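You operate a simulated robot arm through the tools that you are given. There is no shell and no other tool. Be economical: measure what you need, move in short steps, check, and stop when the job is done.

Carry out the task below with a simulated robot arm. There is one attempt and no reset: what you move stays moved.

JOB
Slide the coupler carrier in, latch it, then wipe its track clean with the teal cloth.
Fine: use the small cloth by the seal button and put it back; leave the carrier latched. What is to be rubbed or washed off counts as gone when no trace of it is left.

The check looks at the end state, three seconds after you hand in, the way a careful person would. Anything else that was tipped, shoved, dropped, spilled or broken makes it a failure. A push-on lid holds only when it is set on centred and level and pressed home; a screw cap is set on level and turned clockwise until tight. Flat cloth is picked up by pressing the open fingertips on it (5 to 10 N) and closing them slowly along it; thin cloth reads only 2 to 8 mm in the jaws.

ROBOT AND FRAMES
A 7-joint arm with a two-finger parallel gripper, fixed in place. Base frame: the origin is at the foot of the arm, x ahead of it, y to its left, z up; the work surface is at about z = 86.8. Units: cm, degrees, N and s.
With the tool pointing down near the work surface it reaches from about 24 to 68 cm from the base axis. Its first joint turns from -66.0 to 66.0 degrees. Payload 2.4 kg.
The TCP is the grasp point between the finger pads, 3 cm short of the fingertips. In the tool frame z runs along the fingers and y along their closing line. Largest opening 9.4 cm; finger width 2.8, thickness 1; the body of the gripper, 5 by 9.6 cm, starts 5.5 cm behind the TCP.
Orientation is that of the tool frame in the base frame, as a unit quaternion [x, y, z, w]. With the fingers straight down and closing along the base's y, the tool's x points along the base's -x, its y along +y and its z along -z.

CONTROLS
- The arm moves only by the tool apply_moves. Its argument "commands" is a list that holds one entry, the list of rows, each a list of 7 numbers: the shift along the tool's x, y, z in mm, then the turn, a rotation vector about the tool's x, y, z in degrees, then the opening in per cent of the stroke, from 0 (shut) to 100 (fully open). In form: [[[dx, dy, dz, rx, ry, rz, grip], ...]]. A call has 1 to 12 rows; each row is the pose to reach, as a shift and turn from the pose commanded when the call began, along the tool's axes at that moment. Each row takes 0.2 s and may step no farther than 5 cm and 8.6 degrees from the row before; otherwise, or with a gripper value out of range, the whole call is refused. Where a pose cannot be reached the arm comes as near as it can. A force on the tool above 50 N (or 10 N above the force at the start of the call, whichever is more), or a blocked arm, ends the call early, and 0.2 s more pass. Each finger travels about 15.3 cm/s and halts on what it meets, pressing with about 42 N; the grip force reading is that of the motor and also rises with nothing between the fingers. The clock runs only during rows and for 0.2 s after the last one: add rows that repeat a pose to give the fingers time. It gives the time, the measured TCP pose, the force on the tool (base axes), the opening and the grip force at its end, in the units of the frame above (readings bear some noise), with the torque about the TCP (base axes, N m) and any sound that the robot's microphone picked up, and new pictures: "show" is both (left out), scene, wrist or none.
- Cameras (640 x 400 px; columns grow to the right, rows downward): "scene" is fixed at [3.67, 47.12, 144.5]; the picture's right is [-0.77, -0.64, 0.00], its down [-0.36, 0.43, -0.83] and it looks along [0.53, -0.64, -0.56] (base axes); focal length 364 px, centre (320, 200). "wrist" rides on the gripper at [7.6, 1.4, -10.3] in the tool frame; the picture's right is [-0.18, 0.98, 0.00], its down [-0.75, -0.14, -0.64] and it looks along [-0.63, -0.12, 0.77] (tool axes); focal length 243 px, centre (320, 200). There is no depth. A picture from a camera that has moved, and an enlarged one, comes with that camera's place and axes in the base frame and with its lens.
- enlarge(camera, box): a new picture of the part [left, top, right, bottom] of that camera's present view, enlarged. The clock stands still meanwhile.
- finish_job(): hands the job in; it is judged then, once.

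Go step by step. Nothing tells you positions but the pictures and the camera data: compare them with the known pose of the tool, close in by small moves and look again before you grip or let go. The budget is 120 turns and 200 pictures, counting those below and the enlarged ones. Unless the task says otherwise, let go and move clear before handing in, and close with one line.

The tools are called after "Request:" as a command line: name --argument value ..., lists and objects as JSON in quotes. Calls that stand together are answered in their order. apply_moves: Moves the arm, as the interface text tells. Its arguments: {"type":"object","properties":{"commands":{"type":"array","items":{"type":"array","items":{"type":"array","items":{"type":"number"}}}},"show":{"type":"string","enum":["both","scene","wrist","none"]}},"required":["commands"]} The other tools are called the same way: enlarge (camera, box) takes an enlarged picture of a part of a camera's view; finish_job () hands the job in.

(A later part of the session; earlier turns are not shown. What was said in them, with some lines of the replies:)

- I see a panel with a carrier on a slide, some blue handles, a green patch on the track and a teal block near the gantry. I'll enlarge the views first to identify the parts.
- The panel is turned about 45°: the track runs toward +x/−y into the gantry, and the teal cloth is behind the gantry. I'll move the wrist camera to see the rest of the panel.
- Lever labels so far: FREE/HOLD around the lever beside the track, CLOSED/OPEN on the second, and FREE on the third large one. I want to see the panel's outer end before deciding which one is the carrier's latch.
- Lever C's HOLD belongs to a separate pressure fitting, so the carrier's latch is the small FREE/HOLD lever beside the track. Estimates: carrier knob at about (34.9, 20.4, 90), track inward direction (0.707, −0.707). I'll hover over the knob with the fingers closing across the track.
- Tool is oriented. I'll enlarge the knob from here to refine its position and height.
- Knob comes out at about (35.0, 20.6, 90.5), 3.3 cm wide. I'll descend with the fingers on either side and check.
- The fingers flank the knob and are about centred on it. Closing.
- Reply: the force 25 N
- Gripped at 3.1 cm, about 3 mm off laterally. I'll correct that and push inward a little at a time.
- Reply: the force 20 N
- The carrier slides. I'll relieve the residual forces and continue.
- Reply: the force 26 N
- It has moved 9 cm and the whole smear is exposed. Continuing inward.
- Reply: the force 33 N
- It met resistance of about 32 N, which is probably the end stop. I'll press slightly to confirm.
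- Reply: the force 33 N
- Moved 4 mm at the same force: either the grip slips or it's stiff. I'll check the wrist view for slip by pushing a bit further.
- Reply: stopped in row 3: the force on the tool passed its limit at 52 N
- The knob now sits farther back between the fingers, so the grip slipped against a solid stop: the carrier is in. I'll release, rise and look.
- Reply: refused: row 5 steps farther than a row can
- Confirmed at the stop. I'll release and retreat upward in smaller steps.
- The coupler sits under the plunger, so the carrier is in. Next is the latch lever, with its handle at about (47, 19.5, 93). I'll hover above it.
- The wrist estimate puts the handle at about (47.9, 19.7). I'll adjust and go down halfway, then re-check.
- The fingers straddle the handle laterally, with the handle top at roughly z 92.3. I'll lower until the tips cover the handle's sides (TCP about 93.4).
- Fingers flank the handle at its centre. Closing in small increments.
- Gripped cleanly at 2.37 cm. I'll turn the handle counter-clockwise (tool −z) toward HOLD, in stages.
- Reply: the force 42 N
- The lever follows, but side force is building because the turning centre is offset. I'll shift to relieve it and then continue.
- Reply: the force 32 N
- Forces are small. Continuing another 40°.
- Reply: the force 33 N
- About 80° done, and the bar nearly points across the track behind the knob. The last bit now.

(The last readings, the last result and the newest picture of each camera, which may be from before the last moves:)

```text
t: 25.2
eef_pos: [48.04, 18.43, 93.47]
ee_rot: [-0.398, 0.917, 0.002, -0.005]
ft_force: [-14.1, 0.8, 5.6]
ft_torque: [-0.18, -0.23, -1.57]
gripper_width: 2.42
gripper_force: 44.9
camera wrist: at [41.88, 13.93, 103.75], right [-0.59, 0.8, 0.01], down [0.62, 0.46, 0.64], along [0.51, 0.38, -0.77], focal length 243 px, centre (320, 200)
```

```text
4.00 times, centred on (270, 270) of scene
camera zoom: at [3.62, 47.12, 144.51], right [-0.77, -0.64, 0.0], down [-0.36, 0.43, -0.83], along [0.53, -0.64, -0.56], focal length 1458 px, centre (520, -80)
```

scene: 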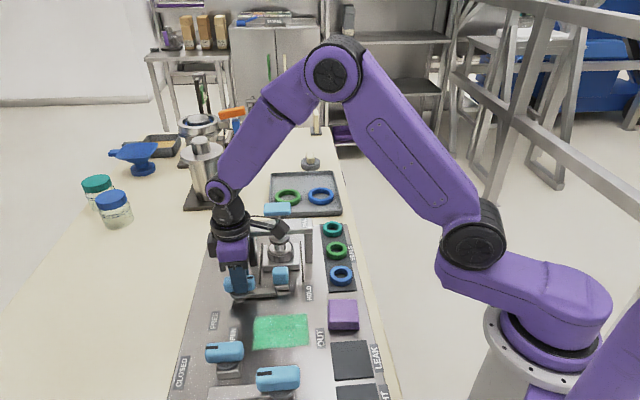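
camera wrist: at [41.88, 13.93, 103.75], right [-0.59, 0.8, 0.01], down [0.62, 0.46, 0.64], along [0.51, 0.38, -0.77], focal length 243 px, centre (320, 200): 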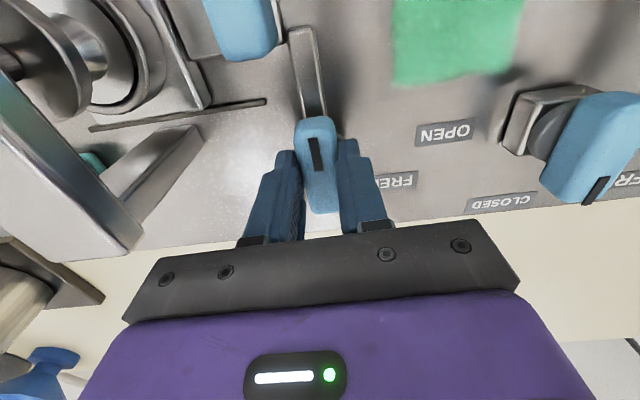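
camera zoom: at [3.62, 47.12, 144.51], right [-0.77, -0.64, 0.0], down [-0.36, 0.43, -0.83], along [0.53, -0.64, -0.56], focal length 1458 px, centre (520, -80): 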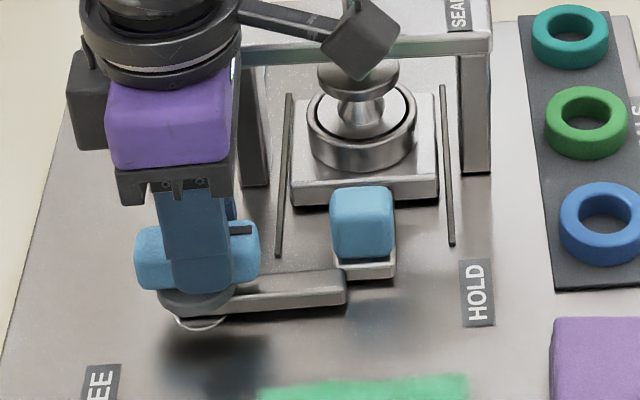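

The bar now lies behind the carrier's tail, and a −1.6 N·m torque suggests the end stop. I'll nudge a few degrees more to be sure, then release.

Request:
apply_moves --commands '[[[0, 0, 0, 0, 0, -2, 18], [0, 0, 0, 0, 0, -4, 18], [0, 0, 0, 0, 0, -4, 18]]]' --show "none"

```text
t: 26.0
eef_pos: [48.06, 18.59, 93.41]
ee_rot: [-0.431, 0.903, 0.002, -0.004]
ft_force: [-5.3, -1.7, -4.5]
ft_torque: [-0.58, -0.07, -1.74]
gripper_width: 2.6
gripper_force: 44.9
```

The jaws now slip on the handle (width 2.6), so the lever is at its stop. Opening and rising straight up.

Request:
apply_moves --commands '[[[0, 0, 0, 0, 0, 4, 18], [0, 0, 0, 0, 0, 4, 55], [0, 0, 0, 0, 0, 4, 55], [0, 0, -40, 0, 0, 4, 55], [0, 0, -80, 0, 0, 4, 55], [0, 0, -120, 0, 0, 4, 55], [0, 0, -160, 0, 0, 4, 55], [0, 0, -160, 0, 0, 4, 55]]]'

Request:
enlarge --camera "scene" --box '[200, 190, 350, 300]'

Request:
enlarge --camera "wrist" --box '[150, 20, 400, 200]'

```text
t: 27.8
eef_pos: [48.23, 18.57, 109.52]
ee_rot: [-0.4, 0.916, 0.002, -0.005]
ft_force: [0.1, 0.2, 0.0]
ft_torque: [0.0, -0.01, -0.03]
gripper_width: 5.11
gripper_force: 0.1
camera wrist: at [42.1, 13.87, 119.81], right [-0.6, 0.8, 0.0], down [0.62, 0.46, 0.64], along [0.51, 0.38, -0.77], focal length 243 px, centre (320, 200)
```

scene: 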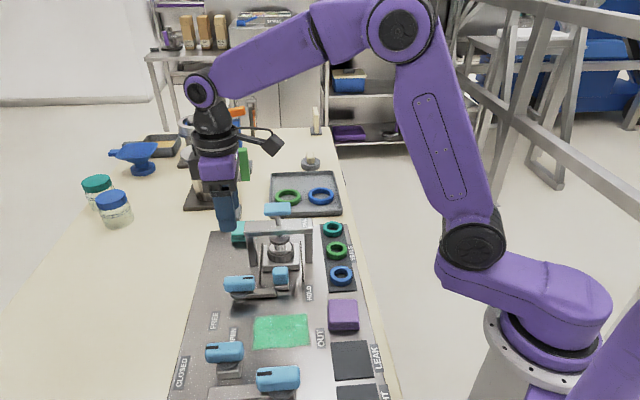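
wrist: 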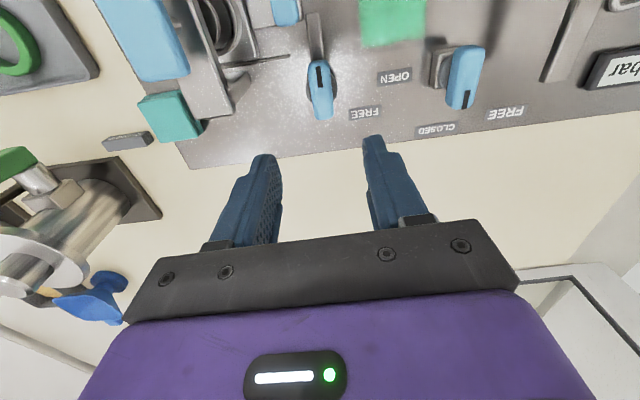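

```text
3.64 times, centred on (275, 245) of scene
camera zoom: at [3.67, 47.12, 144.5], right [-0.77, -0.64, 0.0], down [-0.36, 0.43, -0.83], along [0.53, -0.64, -0.56], focal length 1325 px, centre (484, 36)
```

zoom: 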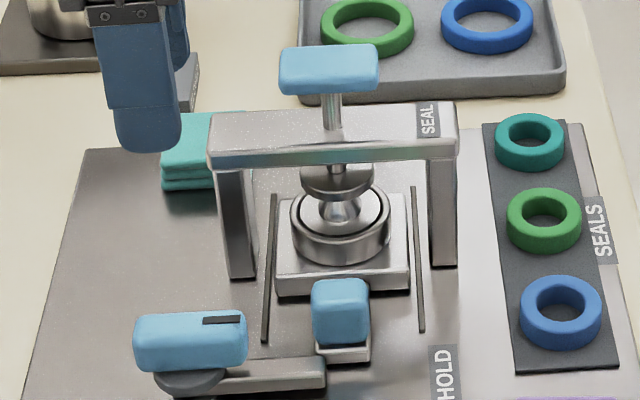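

```text
2.22 times, centred on (275, 110) of wrist
camera zoom: at [42.1, 13.87, 119.81], right [-0.6, 0.8, 0.0], down [0.62, 0.46, 0.64], along [0.51, 0.38, -0.77], focal length 539 px, centre (420, 400)
```

zoom: 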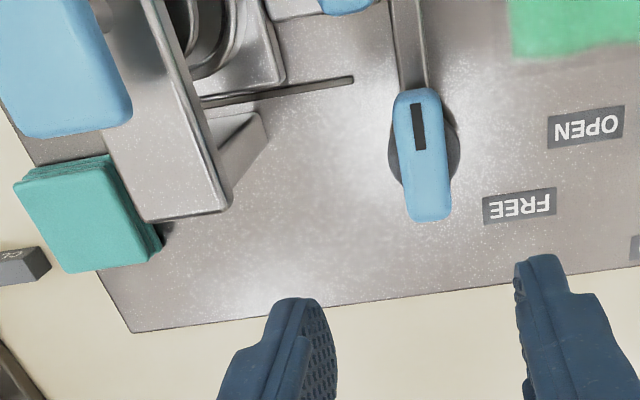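

The carrier is in and latched, with the bar behind its tail. Next is the teal folded cloth, at roughly (63, 5, 88.5), just behind the gantry's left post. I'll level the tool, then move over with the fingers closing across the track.

Request:
apply_moves --commands '[[[0, 0, 0, 0.45, -0.42, 0, 80], [0, 0, 0, 0.45, -0.42, 0, 80]]]' --show "none"

Request:
apply_moves --commands '[[[0, -16, 3, 0, 0, 7.7, 80], [0, -33, 6, 0, 0, 15.4, 80], [0, -50, 9, 0, 0, 23, 80], [0, -66, 12, 0, 0, 30.7, 80], [0, -83, 15, 0, 0, 38.4, 80], [-1, -100, 18, 0, 0, 46.1, 80], [-1, -116, 20, 0, 0, 53.8, 80], [-1, -133, 23, 0, 0, 61.5, 80], [-2, -150, 26, 0, 0, 69.2, 80], [-2, -166, 29, 0, 0, 76.8, 80], [-2, -183, 32, 0, 0, 84.5, 80], [-2, -200, 35, 0, 0, 92.2, 80]]]'

Request:
enlarge --camera "wrist" --box '[220, 30, 420, 180]'

Request:
enlarge --camera "scene" --box '[200, 200, 300, 270]'

```text
t: 28.4
eef_pos: [48.24, 18.5, 109.3]
ee_rot: [-0.401, 0.916, -0.001, 0.002]
ft_force: [-0.2, -0.3, 0.4]
ft_torque: [-0.02, -0.02, -0.02]
gripper_width: 7.54
gripper_force: 0.1
```

```text
t: 31.0
eef_pos: [63.03, 5.27, 106.06]
ee_rot: [0.383, 0.924, 0.0, 0.001]
ft_force: [0.3, 0.3, 0.3]
ft_torque: [0.02, 0.01, 0.01]
gripper_width: 7.51
gripper_force: 0.1
camera wrist: at [58.65, 11.65, 116.28], right [0.83, 0.56, 0.0], down [0.43, -0.63, 0.64], along [0.36, -0.53, -0.77], focal length 243 px, centre (320, 200)
```

scene: 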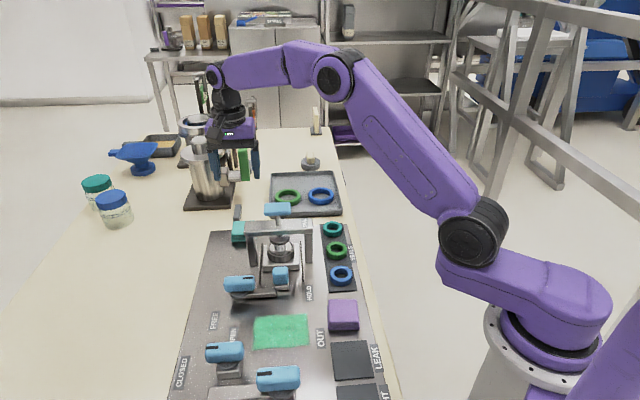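
wrist: 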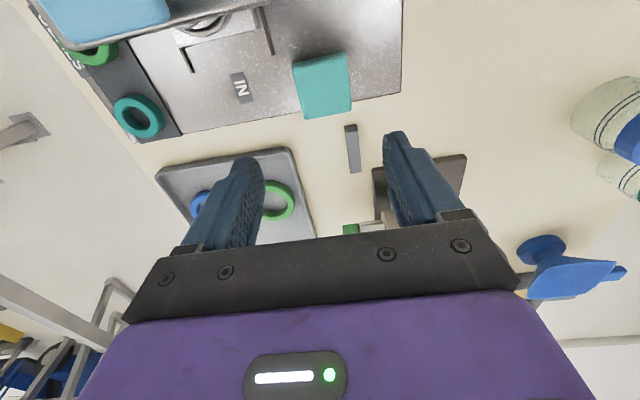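

```text
2.67 times, centred on (320, 105) of wrist
camera zoom: at [58.65, 11.65, 116.28], right [0.83, 0.56, 0.0], down [0.43, -0.63, 0.64], along [0.36, -0.53, -0.77], focal length 647 px, centre (320, 453)
```

zoom: 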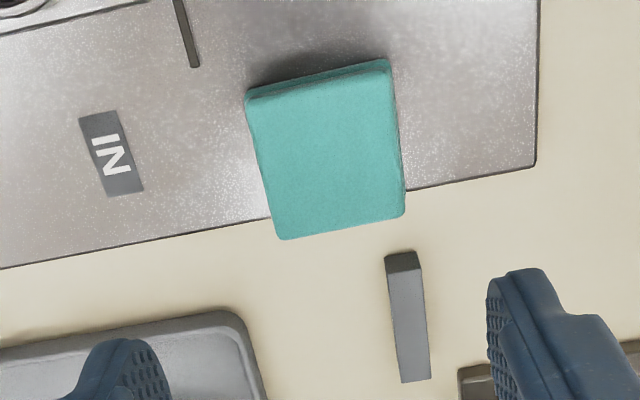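

```text
5.71 times, centred on (250, 235) of scene
camera zoom: at [3.67, 47.12, 144.5], right [-0.77, -0.64, 0.0], down [-0.36, 0.43, -0.83], along [0.53, -0.64, -0.56], focal length 2082 px, centre (720, 0)
```

zoom: 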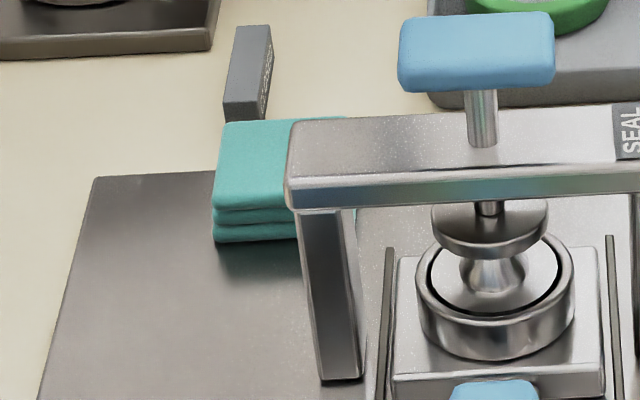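

The pad is about 5.5×5.6 cm and 1.7 cm thick, lying on z≈87.6 and centred near (63.0, 5.8). I'll come down with the fingers on either side, tips about 0.8 cm above the panel.

Request:
apply_moves --commands '[[[4, 3.5, 45, 0, 0, 0, 85], [4, 3.5, 90, 0, 0, 0, 85], [4, 3.5, 125, 0, 0, 0, 85], [4, 3.5, 140, 0, 0, 0, 85], [4, 3.5, 140, 0, 0, 0, 85]]]'

Request:
enlarge --camera "wrist" --box '[200, 60, 440, 240]'

Request:
enlarge --camera "scene" --box '[200, 170, 320, 260]'

```text
t: 32.2
eef_pos: [62.93, 5.88, 92.01]
ee_rot: [0.384, 0.924, 0.0, 0.001]
ft_force: [-0.3, 0.2, -0.6]
ft_torque: [0.03, 0.01, 0.0]
gripper_width: 7.98
gripper_force: 0.0
camera wrist: at [58.55, 12.21, 102.32], right [0.82, 0.57, 0.0], down [0.43, -0.63, 0.64], along [0.37, -0.53, -0.77], focal length 243 px, centre (320, 200)
```

scene: 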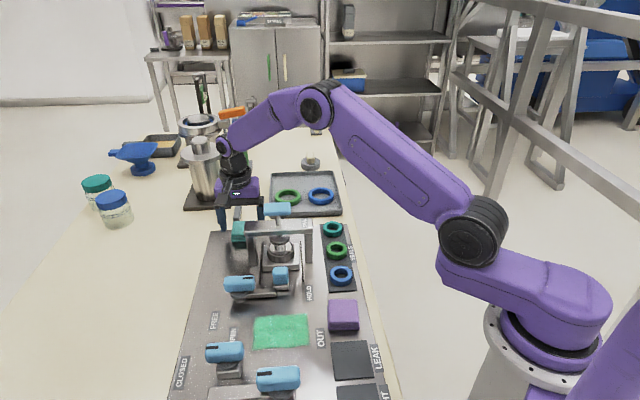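
wrist: 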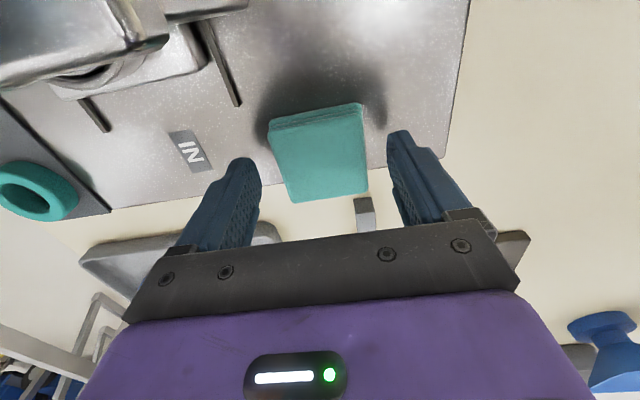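

```text
2.22 times, centred on (320, 150) of wrist
camera zoom: at [58.55, 12.21, 102.32], right [0.82, 0.57, 0.0], down [0.43, -0.63, 0.64], along [0.37, -0.53, -0.77], focal length 539 px, centre (320, 311)
```

zoom: 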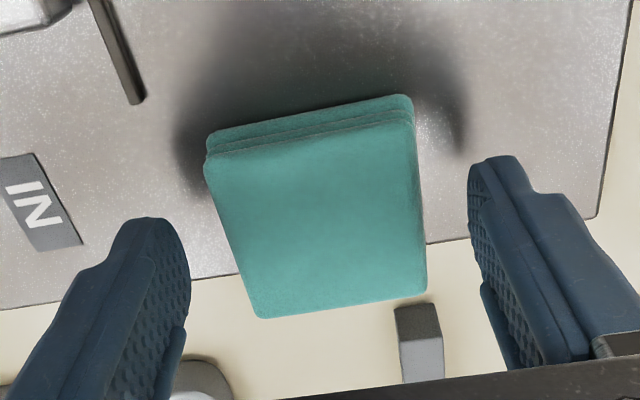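

```text
4.44 times, centred on (260, 215) of scene
camera zoom: at [3.67, 47.12, 144.5], right [-0.77, -0.64, 0.0], down [-0.36, 0.43, -0.83], along [0.53, -0.64, -0.56], focal length 1620 px, centre (587, 133)
```

zoom: 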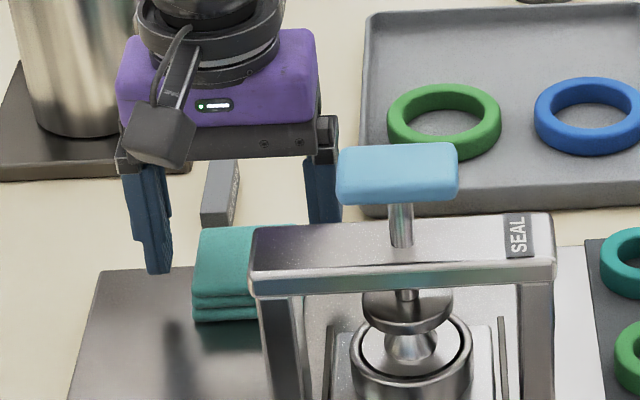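

Well centred. I'll lower 5 mm more and close slowly.

Request:
apply_moves --commands '[[[0, 0, 6, 0, 0, 0, 85], [0, 0, 6, 0, 0, 0, 70], [0, 0, 6, 0, 0, 0, 60], [0, 0, 6, 0, 0, 0, 55], [0, 0, 6, 0, 0, 0, 52], [0, 0, 6, 0, 0, 0, 50]]]'

Request:
enlarge --camera "wrist" --box '[200, 60, 440, 240]'

```text
t: 33.6
eef_pos: [62.95, 5.81, 91.52]
ee_rot: [0.382, 0.924, 0.001, 0.001]
ft_force: [0.1, 0.1, -0.4]
ft_torque: [0.0, 0.0, 0.0]
gripper_width: 5.84
gripper_force: 42.1
camera wrist: at [58.55, 12.17, 101.74], right [0.82, 0.57, 0.0], down [0.43, -0.63, 0.64], along [0.36, -0.53, -0.77], focal length 243 px, centre (320, 200)
```

scene: 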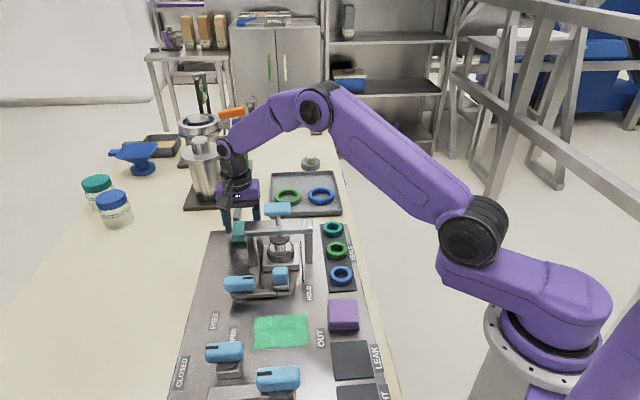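
wrist: 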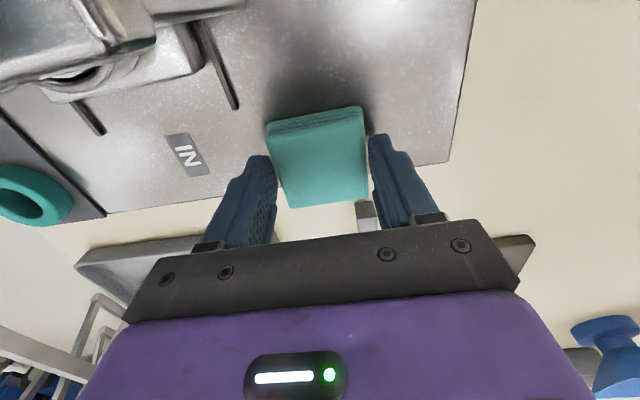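

```text
2.22 times, centred on (320, 150) of wrist
camera zoom: at [58.55, 12.17, 101.74], right [0.82, 0.57, 0.0], down [0.43, -0.63, 0.64], along [0.36, -0.53, -0.77], focal length 539 px, centre (320, 311)
```

zoom: 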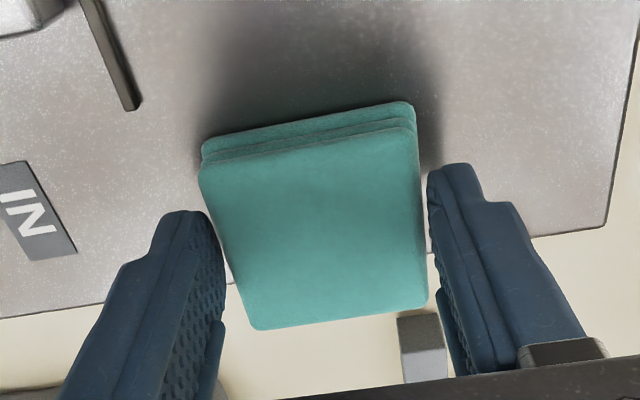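

The jaws halted at 5.84 cm, which is the pad's width. I'll lift slightly to test the grip.

Request:
apply_moves --commands '[[[0, 0, 0, 0, 0, 0, 48], [0, 0, -10, 0, 0, 0, 48], [0, 0, -25, 0, 0, 0, 48], [0, 0, -40, 0, 0, 0, 48], [0, 0, -40, 0, 0, 0, 48]]]'

Request:
enlarge --camera "scene" --box '[200, 150, 320, 250]'

```text
t: 34.8
eef_pos: [62.93, 5.66, 95.31]
ee_rot: [0.383, 0.924, 0.001, 0.001]
ft_force: [-0.6, 0.3, -0.1]
ft_torque: [0.0, 0.01, 0.0]
gripper_width: 4.47
gripper_force: 0.0
camera wrist: at [58.48, 12.15, 105.69], right [0.82, 0.57, 0.0], down [0.43, -0.63, 0.64], along [0.37, -0.53, -0.77], focal length 243 px, centre (320, 200)
```

scene: 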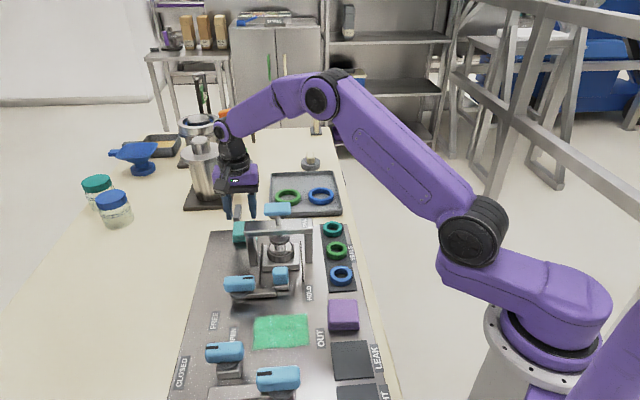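
wrist: 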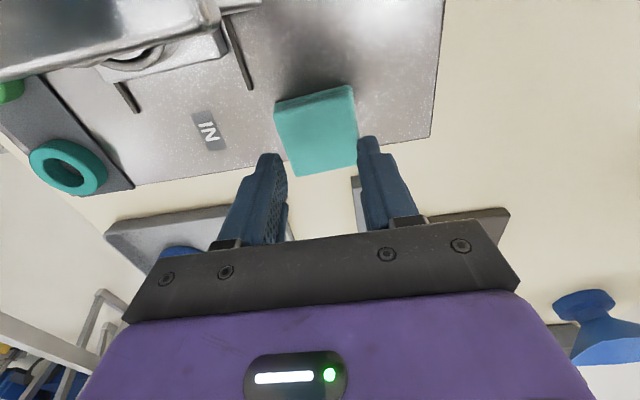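

```text
4.00 times, centred on (260, 200) of scene
camera zoom: at [3.67, 47.12, 144.5], right [-0.77, -0.64, 0.0], down [-0.36, 0.43, -0.83], along [0.53, -0.64, -0.56], focal length 1458 px, centre (560, 200)
```

zoom: 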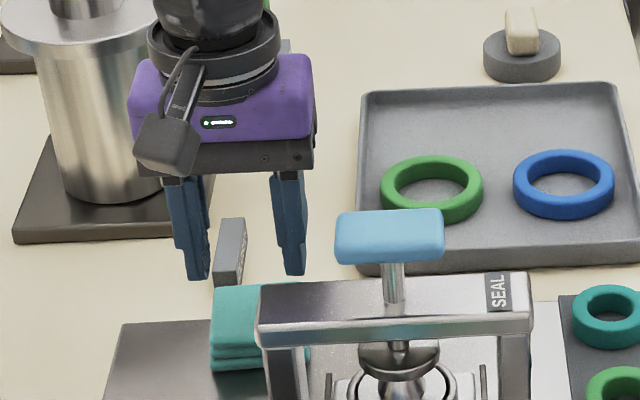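

The fingers slipped off the top edge, but the pad stayed in place. I'll go deeper, with the tips just above the panel, and grip harder.

Request:
apply_moves --commands '[[[0, 0, 0, 0, 0, 0, 85], [0, 0, 10, 0, 0, 0, 85], [0, 0, 30, 0, 0, 0, 85], [0, 0, 44, 0, 0, 0, 85], [0, 0, 46, 0, 0, 0, 85], [0, 0, 46, 0, 0, 0, 85]]]' --show "wrist"

Request:
enlarge --camera "wrist" --box '[200, 60, 440, 240]'

```text
t: 36.2
eef_pos: [62.93, 5.73, 90.73]
ee_rot: [0.383, 0.924, 0.0, 0.001]
ft_force: [0.0, -0.1, 1.0]
ft_torque: [-0.01, 0.02, 0.02]
gripper_width: 7.99
gripper_force: 0.2
camera wrist: at [58.49, 12.05, 101.07], right [0.82, 0.57, 0.0], down [0.43, -0.63, 0.64], along [0.37, -0.53, -0.77], focal length 243 px, centre (320, 200)
```

wrist: 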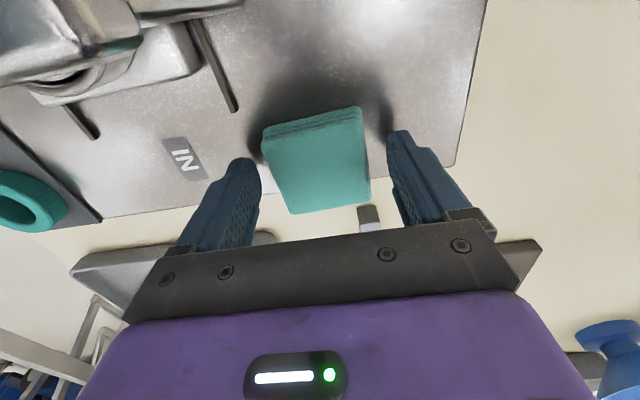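

```text
2.22 times, centred on (320, 150) of wrist
camera zoom: at [58.49, 12.05, 101.07], right [0.82, 0.57, 0.0], down [0.43, -0.63, 0.64], along [0.37, -0.53, -0.77], focal length 539 px, centre (320, 311)
```

zoom: 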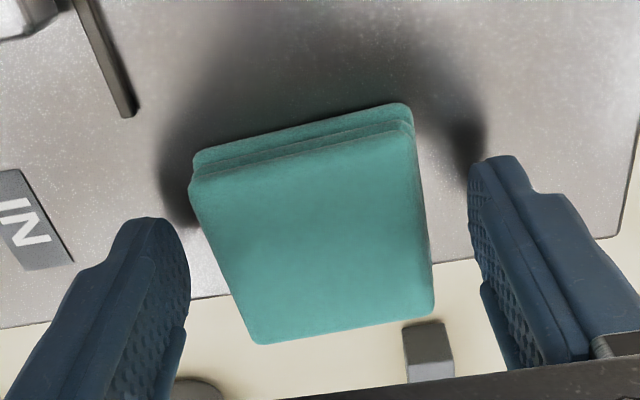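

Request:
apply_moves --commands '[[[0, 0, -1, 0, 0, 0, 70], [0, 0, -1, 0, 0, 0, 58], [0, 0, -1, 0, 0, 0, 52], [0, 0, -1, 0, 0, 0, 46], [0, 0, -1, 0, 0, 0, 40], [0, 0, -1, 0, 0, 0, 40]]]' --show "wrist"

Request:
enlarge --camera "wrist" --box '[200, 60, 440, 240]'

```text
t: 37.6
eef_pos: [62.94, 5.65, 90.97]
ee_rot: [0.383, 0.924, 0.0, 0.0]
ft_force: [0.6, -0.1, -0.5]
ft_torque: [0.01, -0.01, -0.01]
gripper_width: 5.88
gripper_force: 41.6
camera wrist: at [58.52, 12.05, 101.18], right [0.82, 0.57, 0.0], down [0.43, -0.63, 0.64], along [0.36, -0.53, -0.77], focal length 243 px, centre (320, 200)
```

wrist: 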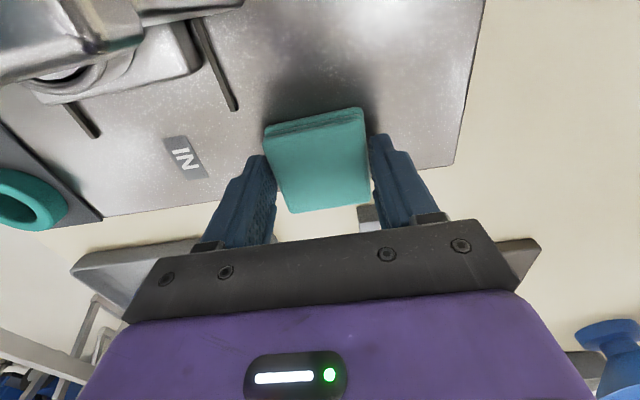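

```text
2.22 times, centred on (320, 150) of wrist
camera zoom: at [58.52, 12.05, 101.18], right [0.82, 0.57, 0.0], down [0.43, -0.63, 0.64], along [0.36, -0.53, -0.77], focal length 539 px, centre (320, 311)
```

zoom: 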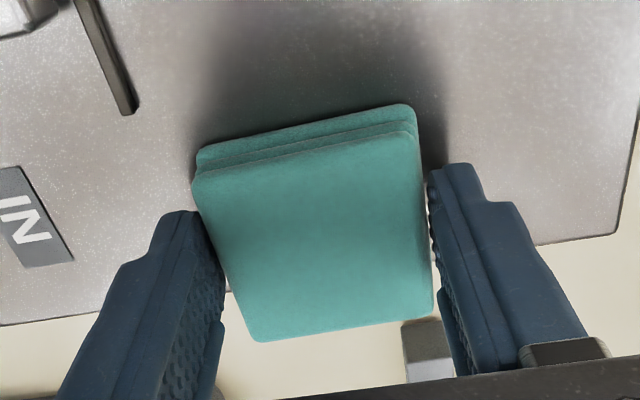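

Holding at 5.88 cm against the sides. I'll lift gently and test again.

Request:
apply_moves --commands '[[[0, 0, -4, 0, 0, 0, 40], [0, 0, -8, 0, 0, 0, 40], [0, 0, -14, 0, 0, 0, 40], [0, 0, -20, 0, 0, 0, 40], [0, 0, -20, 0, 0, 0, 40]]]'

Request:
enlarge --camera "scene" --box '[200, 150, 320, 250]'

```text
t: 38.8
eef_pos: [62.97, 5.69, 92.88]
ee_rot: [0.382, 0.924, 0.0, 0.002]
ft_force: [0.5, -0.5, -0.1]
ft_torque: [0.02, 0.01, 0.01]
gripper_width: 5.89
gripper_force: 41.7
camera wrist: at [58.58, 12.07, 103.16], right [0.82, 0.57, 0.0], down [0.43, -0.63, 0.64], along [0.36, -0.53, -0.77], focal length 243 px, centre (320, 200)
```

scene: 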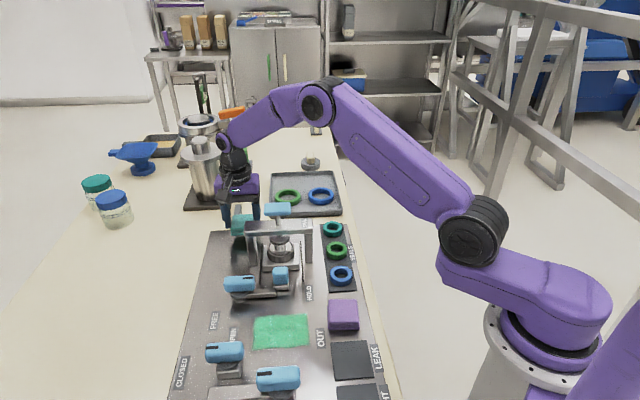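
wrist: 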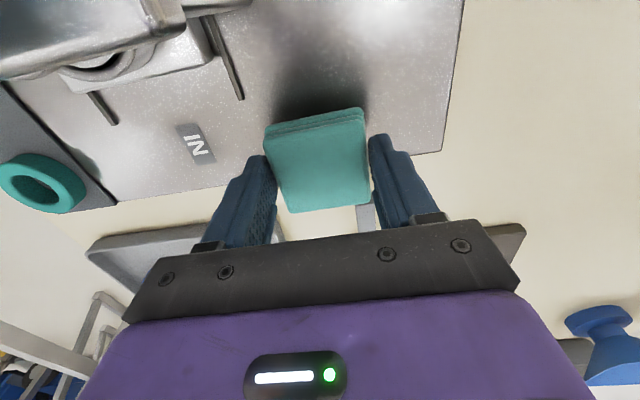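

```text
4.00 times, centred on (260, 200) of scene
camera zoom: at [3.67, 47.12, 144.5], right [-0.77, -0.64, 0.0], down [-0.36, 0.43, -0.83], along [0.53, -0.64, -0.56], focal length 1458 px, centre (560, 200)
```

zoom: 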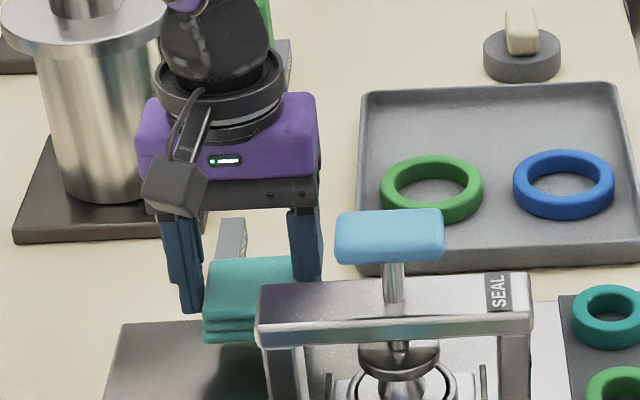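

The pad is held and lifted. It goes back at TCP (62.94, 5.70, 91.0). Lifting high to clear the gantry, then over to above the smear.

Request:
apply_moves --commands '[[[0, 0, -40, 0, 0, 0, 40], [0, 0, -80, 0, 0, 0, 40], [0, 0, -120, 0, 0, 0, 40], [0, 0, -155, 0, 0, 0, 40], [37, -12, -155, 0, 0, 0, 40], [74, -23, -155, 0, 0, 0, 40], [111, -35, -155, 0, 0, 0, 40], [148, -46, -155, 0, 0, 0, 40], [185, -58, -155, 0, 0, 0, 40], [222, -70, -155, 0, 0, 0, 40], [259, -82, -155, 0, 0, 0, 40], [295, -93, -155, 0, 0, 0, 40]]]'

Request:
enlarge --camera "wrist" --box '[160, 0, 480, 240]'

```text
t: 41.4
eef_pos: [35.14, 19.8, 108.52]
ee_rot: [0.382, 0.924, 0.0, 0.001]
ft_force: [-0.3, 0.4, 0.9]
ft_torque: [-0.04, -0.01, 0.02]
gripper_width: 5.84
gripper_force: 42.2
camera wrist: at [30.85, 26.29, 118.77], right [0.82, 0.57, 0.0], down [0.43, -0.63, 0.64], along [0.37, -0.53, -0.77], focal length 243 px, centre (320, 200)
```

scene: 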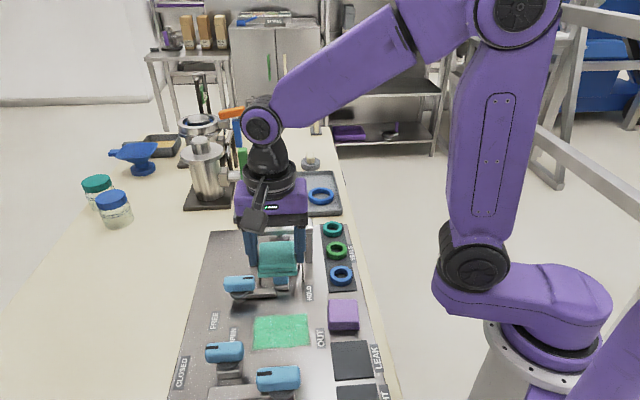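
wrist: 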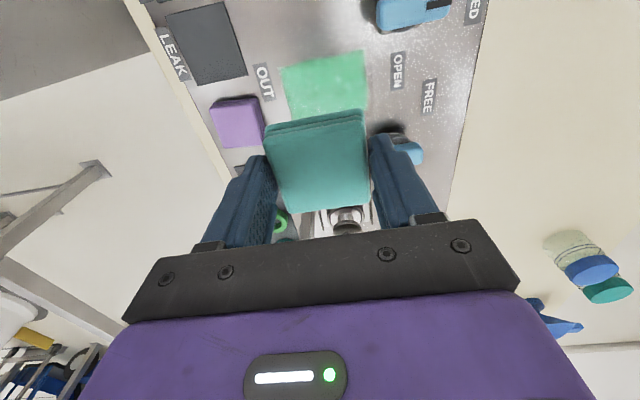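

```text
1.67 times, centred on (320, 120) of wrist
camera zoom: at [30.85, 26.29, 118.77], right [0.82, 0.57, 0.0], down [0.43, -0.63, 0.64], along [0.37, -0.53, -0.77], focal length 404 px, centre (320, 333)
```

zoom: 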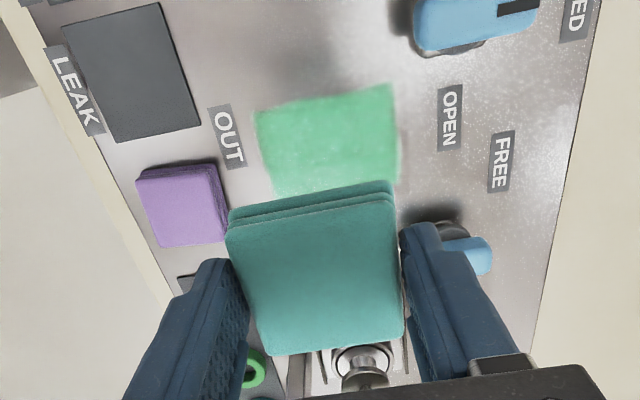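

Smear spans about s 8.6–14.8 along the track and −4.5…+5.0 cm across it. I'll wipe in lanes along the track, starting above the left lane.

Request:
apply_moves --commands '[[[-36, 33, 10, 0, 0, 0, 40], [-36, 33, 50, 0, 0, 0, 40], [-36, 33, 95, 0, 0, 0, 40], [-36, 33, 135, 0, 0, 0, 40], [-36, 33, 165, 0, 0, 0, 40], [-36, 33, 173, 0, 0, 0, 40], [-36, 33, 176, 0, 0, 0, 40], [-36, 33, 176, 0, 0, 0, 40]]]'

```text
t: 43.2
eef_pos: [40.37, 19.74, 90.84]
ee_rot: [0.382, 0.924, 0.001, 0.001]
ft_force: [-7.2, -1.9, 36.6]
ft_torque: [-0.37, 0.53, -0.01]
gripper_width: 5.83
gripper_force: 41.9
camera wrist: at [35.93, 26.09, 101.08], right [0.82, 0.57, 0.0], down [0.43, -0.63, 0.64], along [0.37, -0.53, -0.77], focal length 243 px, centre (320, 200)
```

scene: 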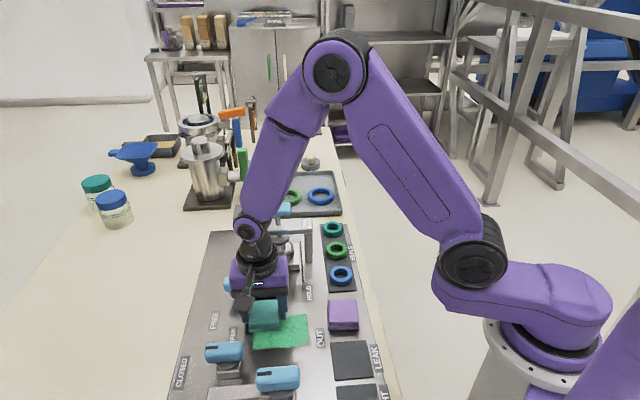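
wrist: 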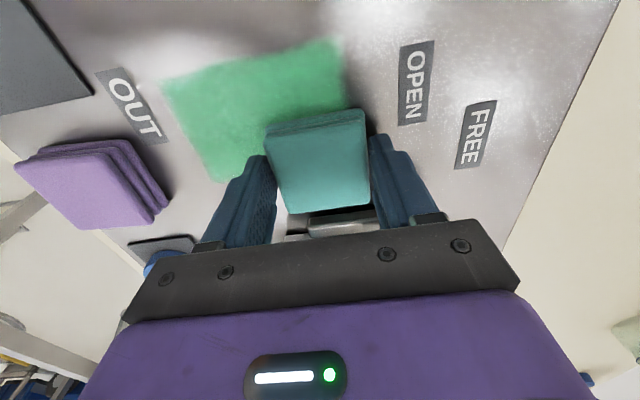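

In contact at 37 N, a bit firm. I'll ease off 1.5 mm and stroke outward and back.

Request:
apply_moves --commands '[[[0, 0, -1.5, 0, 0, 0, 40], [12, 0, -1.5, 0, 0, 0, 40], [24, 0, -1.5, 0, 0, 0, 40], [36, 0, -1.5, 0, 0, 0, 40], [48, 0, -1.5, 0, 0, 0, 40], [56, 0, -1.5, 0, 0, 0, 40], [56, 0, -1.5, 0, 0, 0, 40]]]' --show "wrist"

```text
t: 44.8
eef_pos: [36.54, 23.72, 90.82]
ee_rot: [0.382, 0.924, 0.001, 0.002]
ft_force: [0.0, -0.5, 2.3]
ft_torque: [-0.01, 0.0, 0.04]
gripper_width: 5.87
gripper_force: 42.2
camera wrist: at [32.07, 30.16, 101.11], right [0.82, 0.57, 0.0], down [0.43, -0.63, 0.64], along [0.37, -0.53, -0.77], focal length 243 px, centre (320, 200)
```

wrist: 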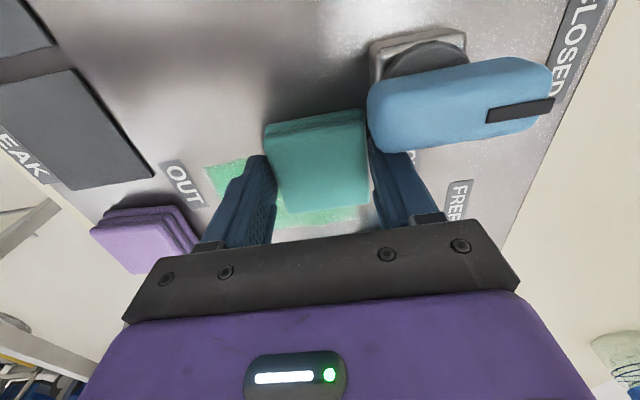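

The smear thins where the pad passed, but contact is now light (2 N). I'll press about 0.8 mm more and stroke back and forth.

Request:
apply_moves --commands '[[[0, 0, 0.8, 0, 0, 0, 40], [-15, 0, 0.8, 0, 0, 0, 40], [-30, 0, 0.8, 0, 0, 0, 40], [-45, 0, 0.8, 0, 0, 0, 40], [-60, 0, 0.8, 0, 0, 0, 40], [-45, 0, 0.8, 0, 0, 0, 40], [-30, 0, 0.8, 0, 0, 0, 40], [-15, 0, 0.8, 0, 0, 0, 40], [0, 0, 0.8, 0, 0, 0, 40], [-20, 0, 0.8, 0, 0, 0, 40], [-40, 0, 0.8, 0, 0, 0, 40], [-60, 0, 0.8, 0, 0, 0, 40]]]' --show "wrist"

```text
t: 47.4
eef_pos: [40.71, 19.72, 90.88]
ee_rot: [0.382, 0.924, 0.0, 0.001]
ft_force: [-3.7, 4.4, 13.7]
ft_torque: [0.12, 0.12, -0.06]
gripper_width: 5.86
gripper_force: 42.5
camera wrist: at [36.23, 25.99, 101.07], right [0.82, 0.57, 0.0], down [0.43, -0.63, 0.64], along [0.37, -0.53, -0.77], focal length 243 px, centre (320, 200)
```

wrist: 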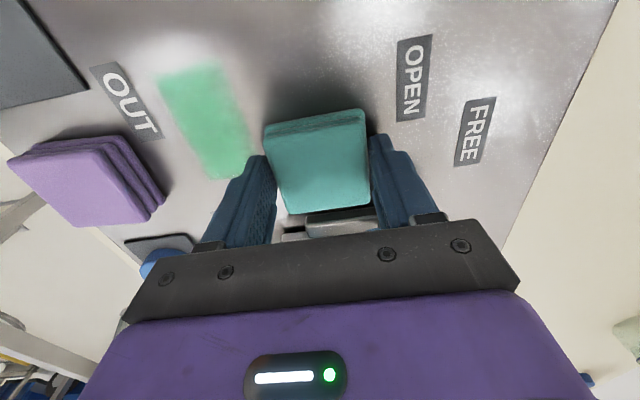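

The left half is clean. Shifting laterally to do the other lanes at the same pressure.

Request:
apply_moves --commands '[[[0, -20, 0, 0, 0, 0, 40], [0, -40, 0, 0, 0, 0, 40], [15, -40, 0, 0, 0, 0, 40], [30, -40, 0, 0, 0, 0, 40], [45, -40, 0, 0, 0, 0, 40], [60, -40, 0, 0, 0, 0, 40], [62, -60, 0, 0, 0, 0, 40], [45, -60, 0, 0, 0, 0, 40], [30, -60, 0, 0, 0, 0, 40], [15, -60, 0, 0, 0, 0, 40], [-2, -60, 0, 0, 0, 0, 40], [-2, -60, 0, 0, 0, 0, 40]]]' --show "wrist"

```text
t: 50.0
eef_pos: [36.56, 15.01, 90.68]
ee_rot: [0.382, 0.924, 0.0, 0.001]
ft_force: [-3.0, 2.9, 9.1]
ft_torque: [0.1, 0.09, 0.05]
gripper_width: 5.85
gripper_force: 42.3
camera wrist: at [32.25, 21.43, 101.05], right [0.82, 0.57, 0.0], down [0.43, -0.63, 0.64], along [0.36, -0.53, -0.77], focal length 243 px, centre (320, 200)
```

wrist: 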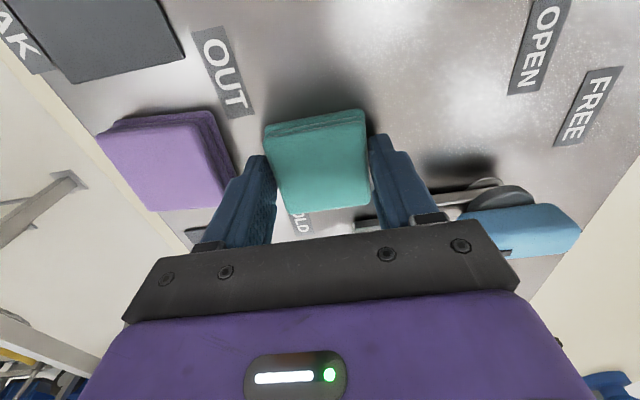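

It looks clean already. One more pass over this lane and the middle, then lift and inspect.

Request:
apply_moves --commands '[[[20, 0, 0.3, 0, 0, 0, 40], [40, 0, 0.3, 0, 0, 0, 40], [62, 0, 0.3, 0, 0, 0, 40], [62, 25, 0.3, 0, 0, 0, 40], [40, 25, 0.3, 0, 0, 0, 40], [20, 25, 0.3, 0, 0, 0, 40], [0, 25, 0.3, 0, 0, 0, 40], [0, 25, -10, 0, 0, 0, 40], [0, 25, -50, 0, 0, 0, 40], [0, 25, -95, 0, 0, 0, 40], [0, 25, -140, 0, 0, 0, 40], [-40, 25, -170, 0, 0, 0, 40]]]'

Request:
enlarge --camera "scene" --box '[190, 260, 370, 370]'

Request:
enlarge --camera "wrist" --box '[180, 0, 480, 200]'

```text
t: 52.6
eef_pos: [41.21, 14.02, 107.96]
ee_rot: [0.382, 0.924, 0.001, 0.001]
ft_force: [-0.5, 0.3, 0.2]
ft_torque: [0.04, 0.04, 0.03]
gripper_width: 5.84
gripper_force: 42.1
camera wrist: at [36.76, 20.45, 118.21], right [0.82, 0.57, 0.0], down [0.43, -0.63, 0.64], along [0.36, -0.53, -0.77], focal length 243 px, centre (320, 200)
```

scene: 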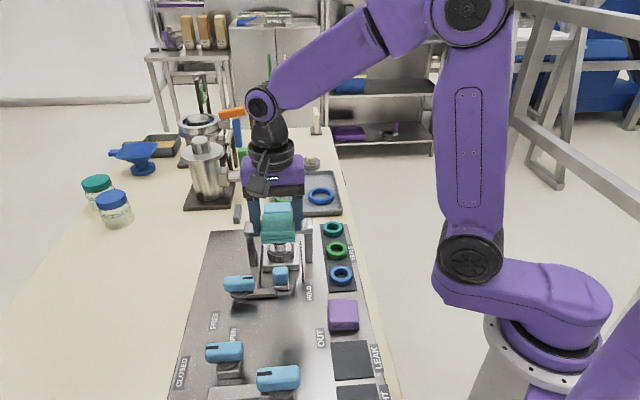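
wrist: 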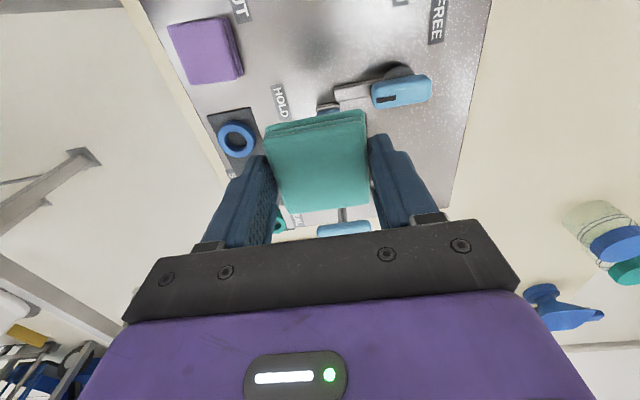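

```text
3.56 times, centred on (280, 315) of scene
camera zoom: at [3.66, 47.12, 144.5], right [-0.77, -0.64, 0.0], down [-0.36, 0.43, -0.83], along [0.53, -0.64, -0.56], focal length 1296 px, centre (462, -209)
```

zoom: 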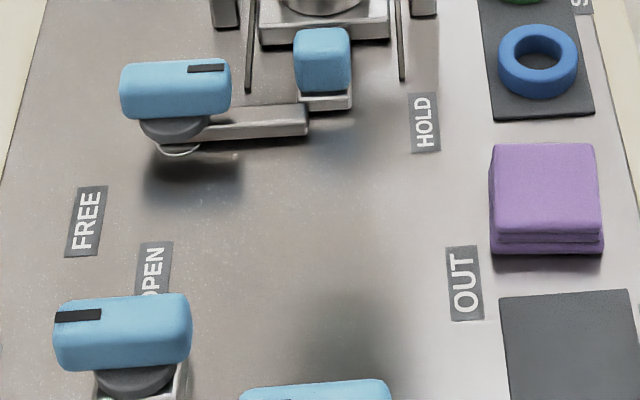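

```text
2.00 times, centred on (330, 100) of wrist
camera zoom: at [36.76, 20.45, 118.21], right [0.82, 0.57, 0.0], down [0.43, -0.63, 0.64], along [0.36, -0.53, -0.77], focal length 485 px, centre (300, 400)
```

zoom: 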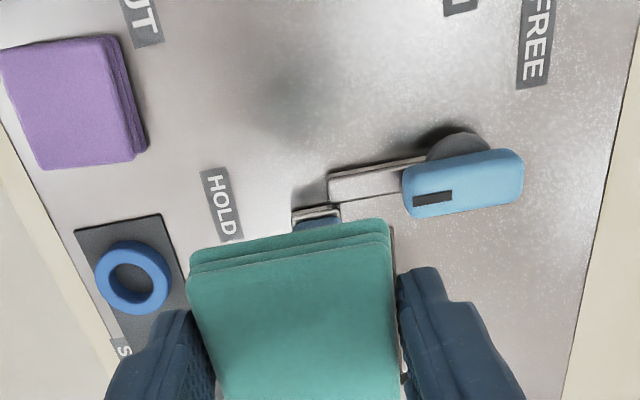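

No trace of the smear in either view. Carrying the cloth back over its original spot.

Request:
apply_moves --commands '[[[-36, 16, -10, 0, 0, 0, 40], [-72, 32, -10, 0, 0, 0, 40], [-108, 48, -10, 0, 0, 0, 40], [-144, 64, -10, 0, 0, 0, 40], [-180, 80, -5, 0, 0, 0, 40], [-213, 95, 0, 0, 0, 0, 40], [-213, 95, 40, 0, 0, 0, 40], [-213, 95, 80, 0, 0, 0, 40], [-213, 95, 120, 0, 0, 0, 40], [-213, 95, 140, 0, 0, 0, 40], [-213, 95, 140, 0, 0, 0, 40]]]'

```text
t: 55.0
eef_pos: [62.95, 5.66, 93.9]
ee_rot: [0.382, 0.924, 0.0, 0.001]
ft_force: [-0.1, -0.6, 0.1]
ft_torque: [0.0, -0.01, 0.02]
gripper_width: 5.82
gripper_force: 42.5
camera wrist: at [58.56, 11.99, 104.19], right [0.82, 0.57, 0.0], down [0.43, -0.63, 0.64], along [0.37, -0.53, -0.77], focal length 243 px, centre (320, 200)
```

scene: 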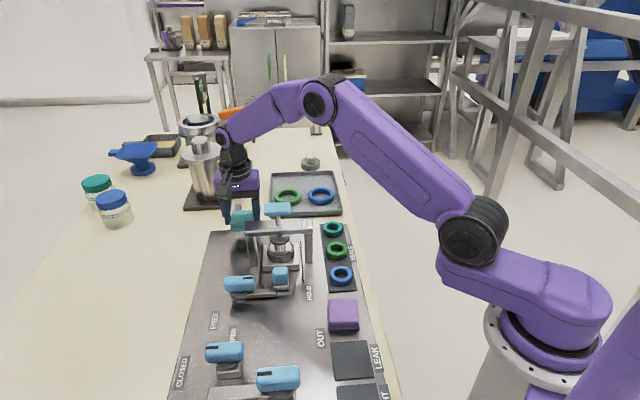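
wrist: 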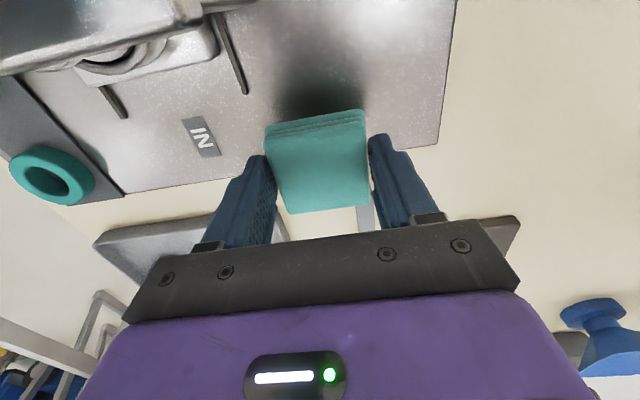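

Exactly over its original place. Lowering until it rests (TCP about 90.95).

Request:
apply_moves --commands '[[[0, 0, 12, 0, 0, 0, 40], [0, 0, 22, 0, 0, 0, 40], [0, 0, 27, 0, 0, 0, 40], [0, 0, 29.5, 0, 0, 0, 40], [0, 0, 29.5, 0, 0, 0, 40]]]' --show "none"

```text
t: 56.2
eef_pos: [63.01, 5.62, 90.89]
ee_rot: [0.383, 0.924, 0.0, 0.002]
ft_force: [0.0, -0.6, -1.0]
ft_torque: [-0.03, 0.03, -0.01]
gripper_width: 5.88
gripper_force: 42.1
```

Request:
apply_moves --commands '[[[0, 0, 0.7, 0, 0, 0, 40], [0, 0, 1.4, 0, 0, 0, 40], [0, 0, 1.4, 0, 0, 0, 40]]]' --show "none"

```text
t: 57.0
eef_pos: [62.99, 5.55, 90.71]
ee_rot: [0.382, 0.924, 0.0, 0.001]
ft_force: [-0.7, -0.2, 0.6]
ft_torque: [0.0, 0.05, -0.01]
gripper_width: 5.84
gripper_force: 41.6
```

Request:
apply_moves --commands '[[[0, 0, 0.6, 0, 0, 0, 40], [0, 0, 1.2, 0, 0, 0, 40], [0, 0, 1.2, 0, 0, 0, 40]]]' --show "none"

Request:
enlarge --camera "scene" --box '[200, 170, 320, 260]'

```text
t: 57.8
eef_pos: [62.97, 5.7, 90.75]
ee_rot: [0.384, 0.923, 0.001, 0.002]
ft_force: [-1.8, -1.1, 15.0]
ft_torque: [-0.1, 0.27, 0.0]
gripper_width: 5.84
gripper_force: 41.9
```

```text
4.44 times, centred on (260, 215) of scene
camera zoom: at [3.63, 47.11, 144.51], right [-0.77, -0.64, 0.0], down [-0.36, 0.43, -0.83], along [0.53, -0.64, -0.56], focal length 1620 px, centre (587, 133)
```

zoom: 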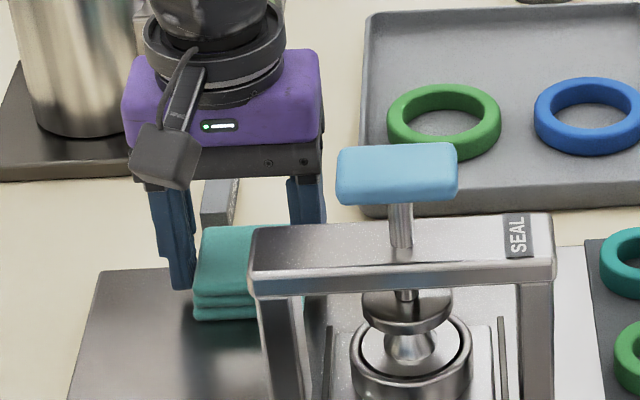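

The pad rests on the surface (15 N). Easing off slightly, opening, and rising straight up.

Request:
apply_moves --commands '[[[0, 0, -1, 0, 0, 0, 55], [0, 0, -1, 0, 0, 0, 65], [0, 0, -1, 0, 0, 0, 80], [0, 0, -1, 0, 0, 0, 80], [0, 0, -30, 0, 0, 0, 80], [0, 0, -70, 0, 0, 0, 80], [0, 0, -110, 0, 0, 0, 80], [0, 0, -150, 0, 0, 0, 80], [0, 0, -180, 0, 0, 0, 80]]]'

Request:
enlarge --camera "scene" --box '[190, 190, 370, 310]'

Request:
enlarge --camera "wrist" --box '[220, 30, 420, 180]'

```text
t: 59.8
eef_pos: [62.98, 5.69, 108.6]
ee_rot: [0.383, 0.924, 0.0, 0.001]
ft_force: [-0.5, 0.4, -1.4]
ft_torque: [-0.01, -0.01, -0.01]
gripper_width: 7.5
gripper_force: 0.0
camera wrist: at [58.51, 12.08, 118.92], right [0.82, 0.57, 0.0], down [0.43, -0.63, 0.64], along [0.36, -0.53, -0.77], focal length 243 px, centre (320, 200)
```

scene: 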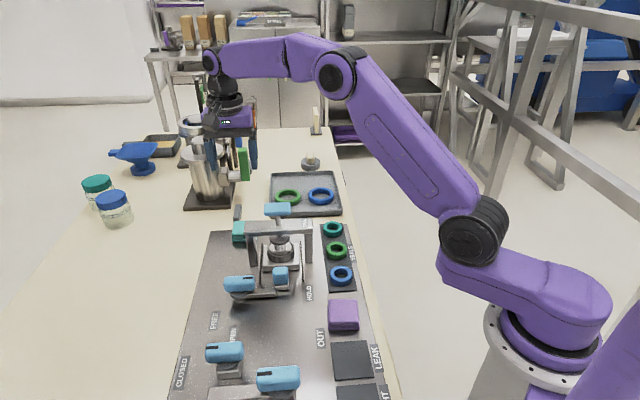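
wrist: 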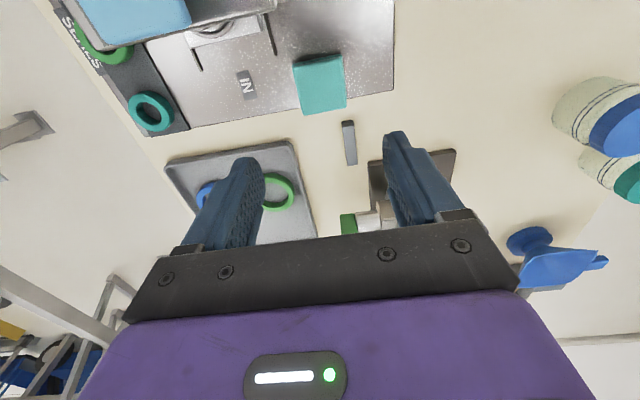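

```text
3.33 times, centred on (280, 250) of scene
camera zoom: at [3.67, 47.12, 144.5], right [-0.77, -0.64, 0.0], down [-0.36, 0.43, -0.83], along [0.53, -0.64, -0.56], focal length 1215 px, centre (453, 33)
```

zoom: 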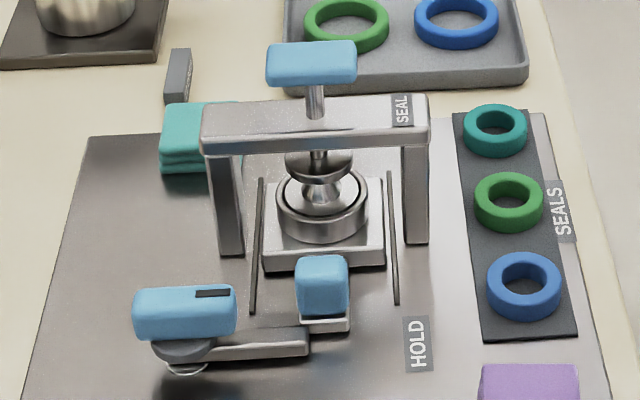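

```text
2.67 times, centred on (320, 105) of wrist
camera zoom: at [58.51, 12.08, 118.92], right [0.82, 0.57, 0.0], down [0.43, -0.63, 0.64], along [0.36, -0.53, -0.77], focal length 647 px, centre (320, 453)
```

zoom: 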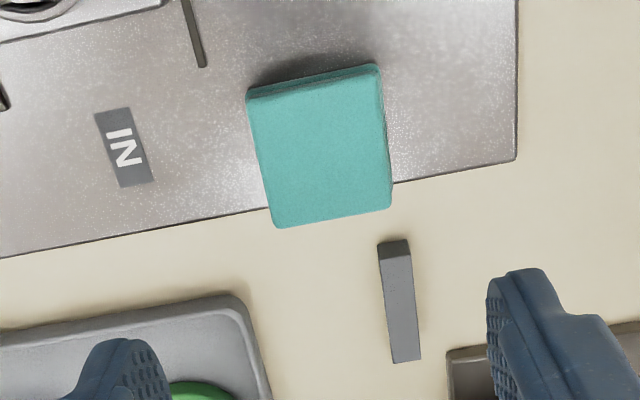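

The teal cloth is back where it was, the carrier is in with the latch bar behind its tail, and the track shows no trace of green. The gripper is open and clear, so I'm handing in.

Request:
finish_job

```text
The job is handed in.
```

I slid the carrier in to its stop, turned the latch to HOLD, wiped the track until no green was visible, and put the teal cloth back in its place.
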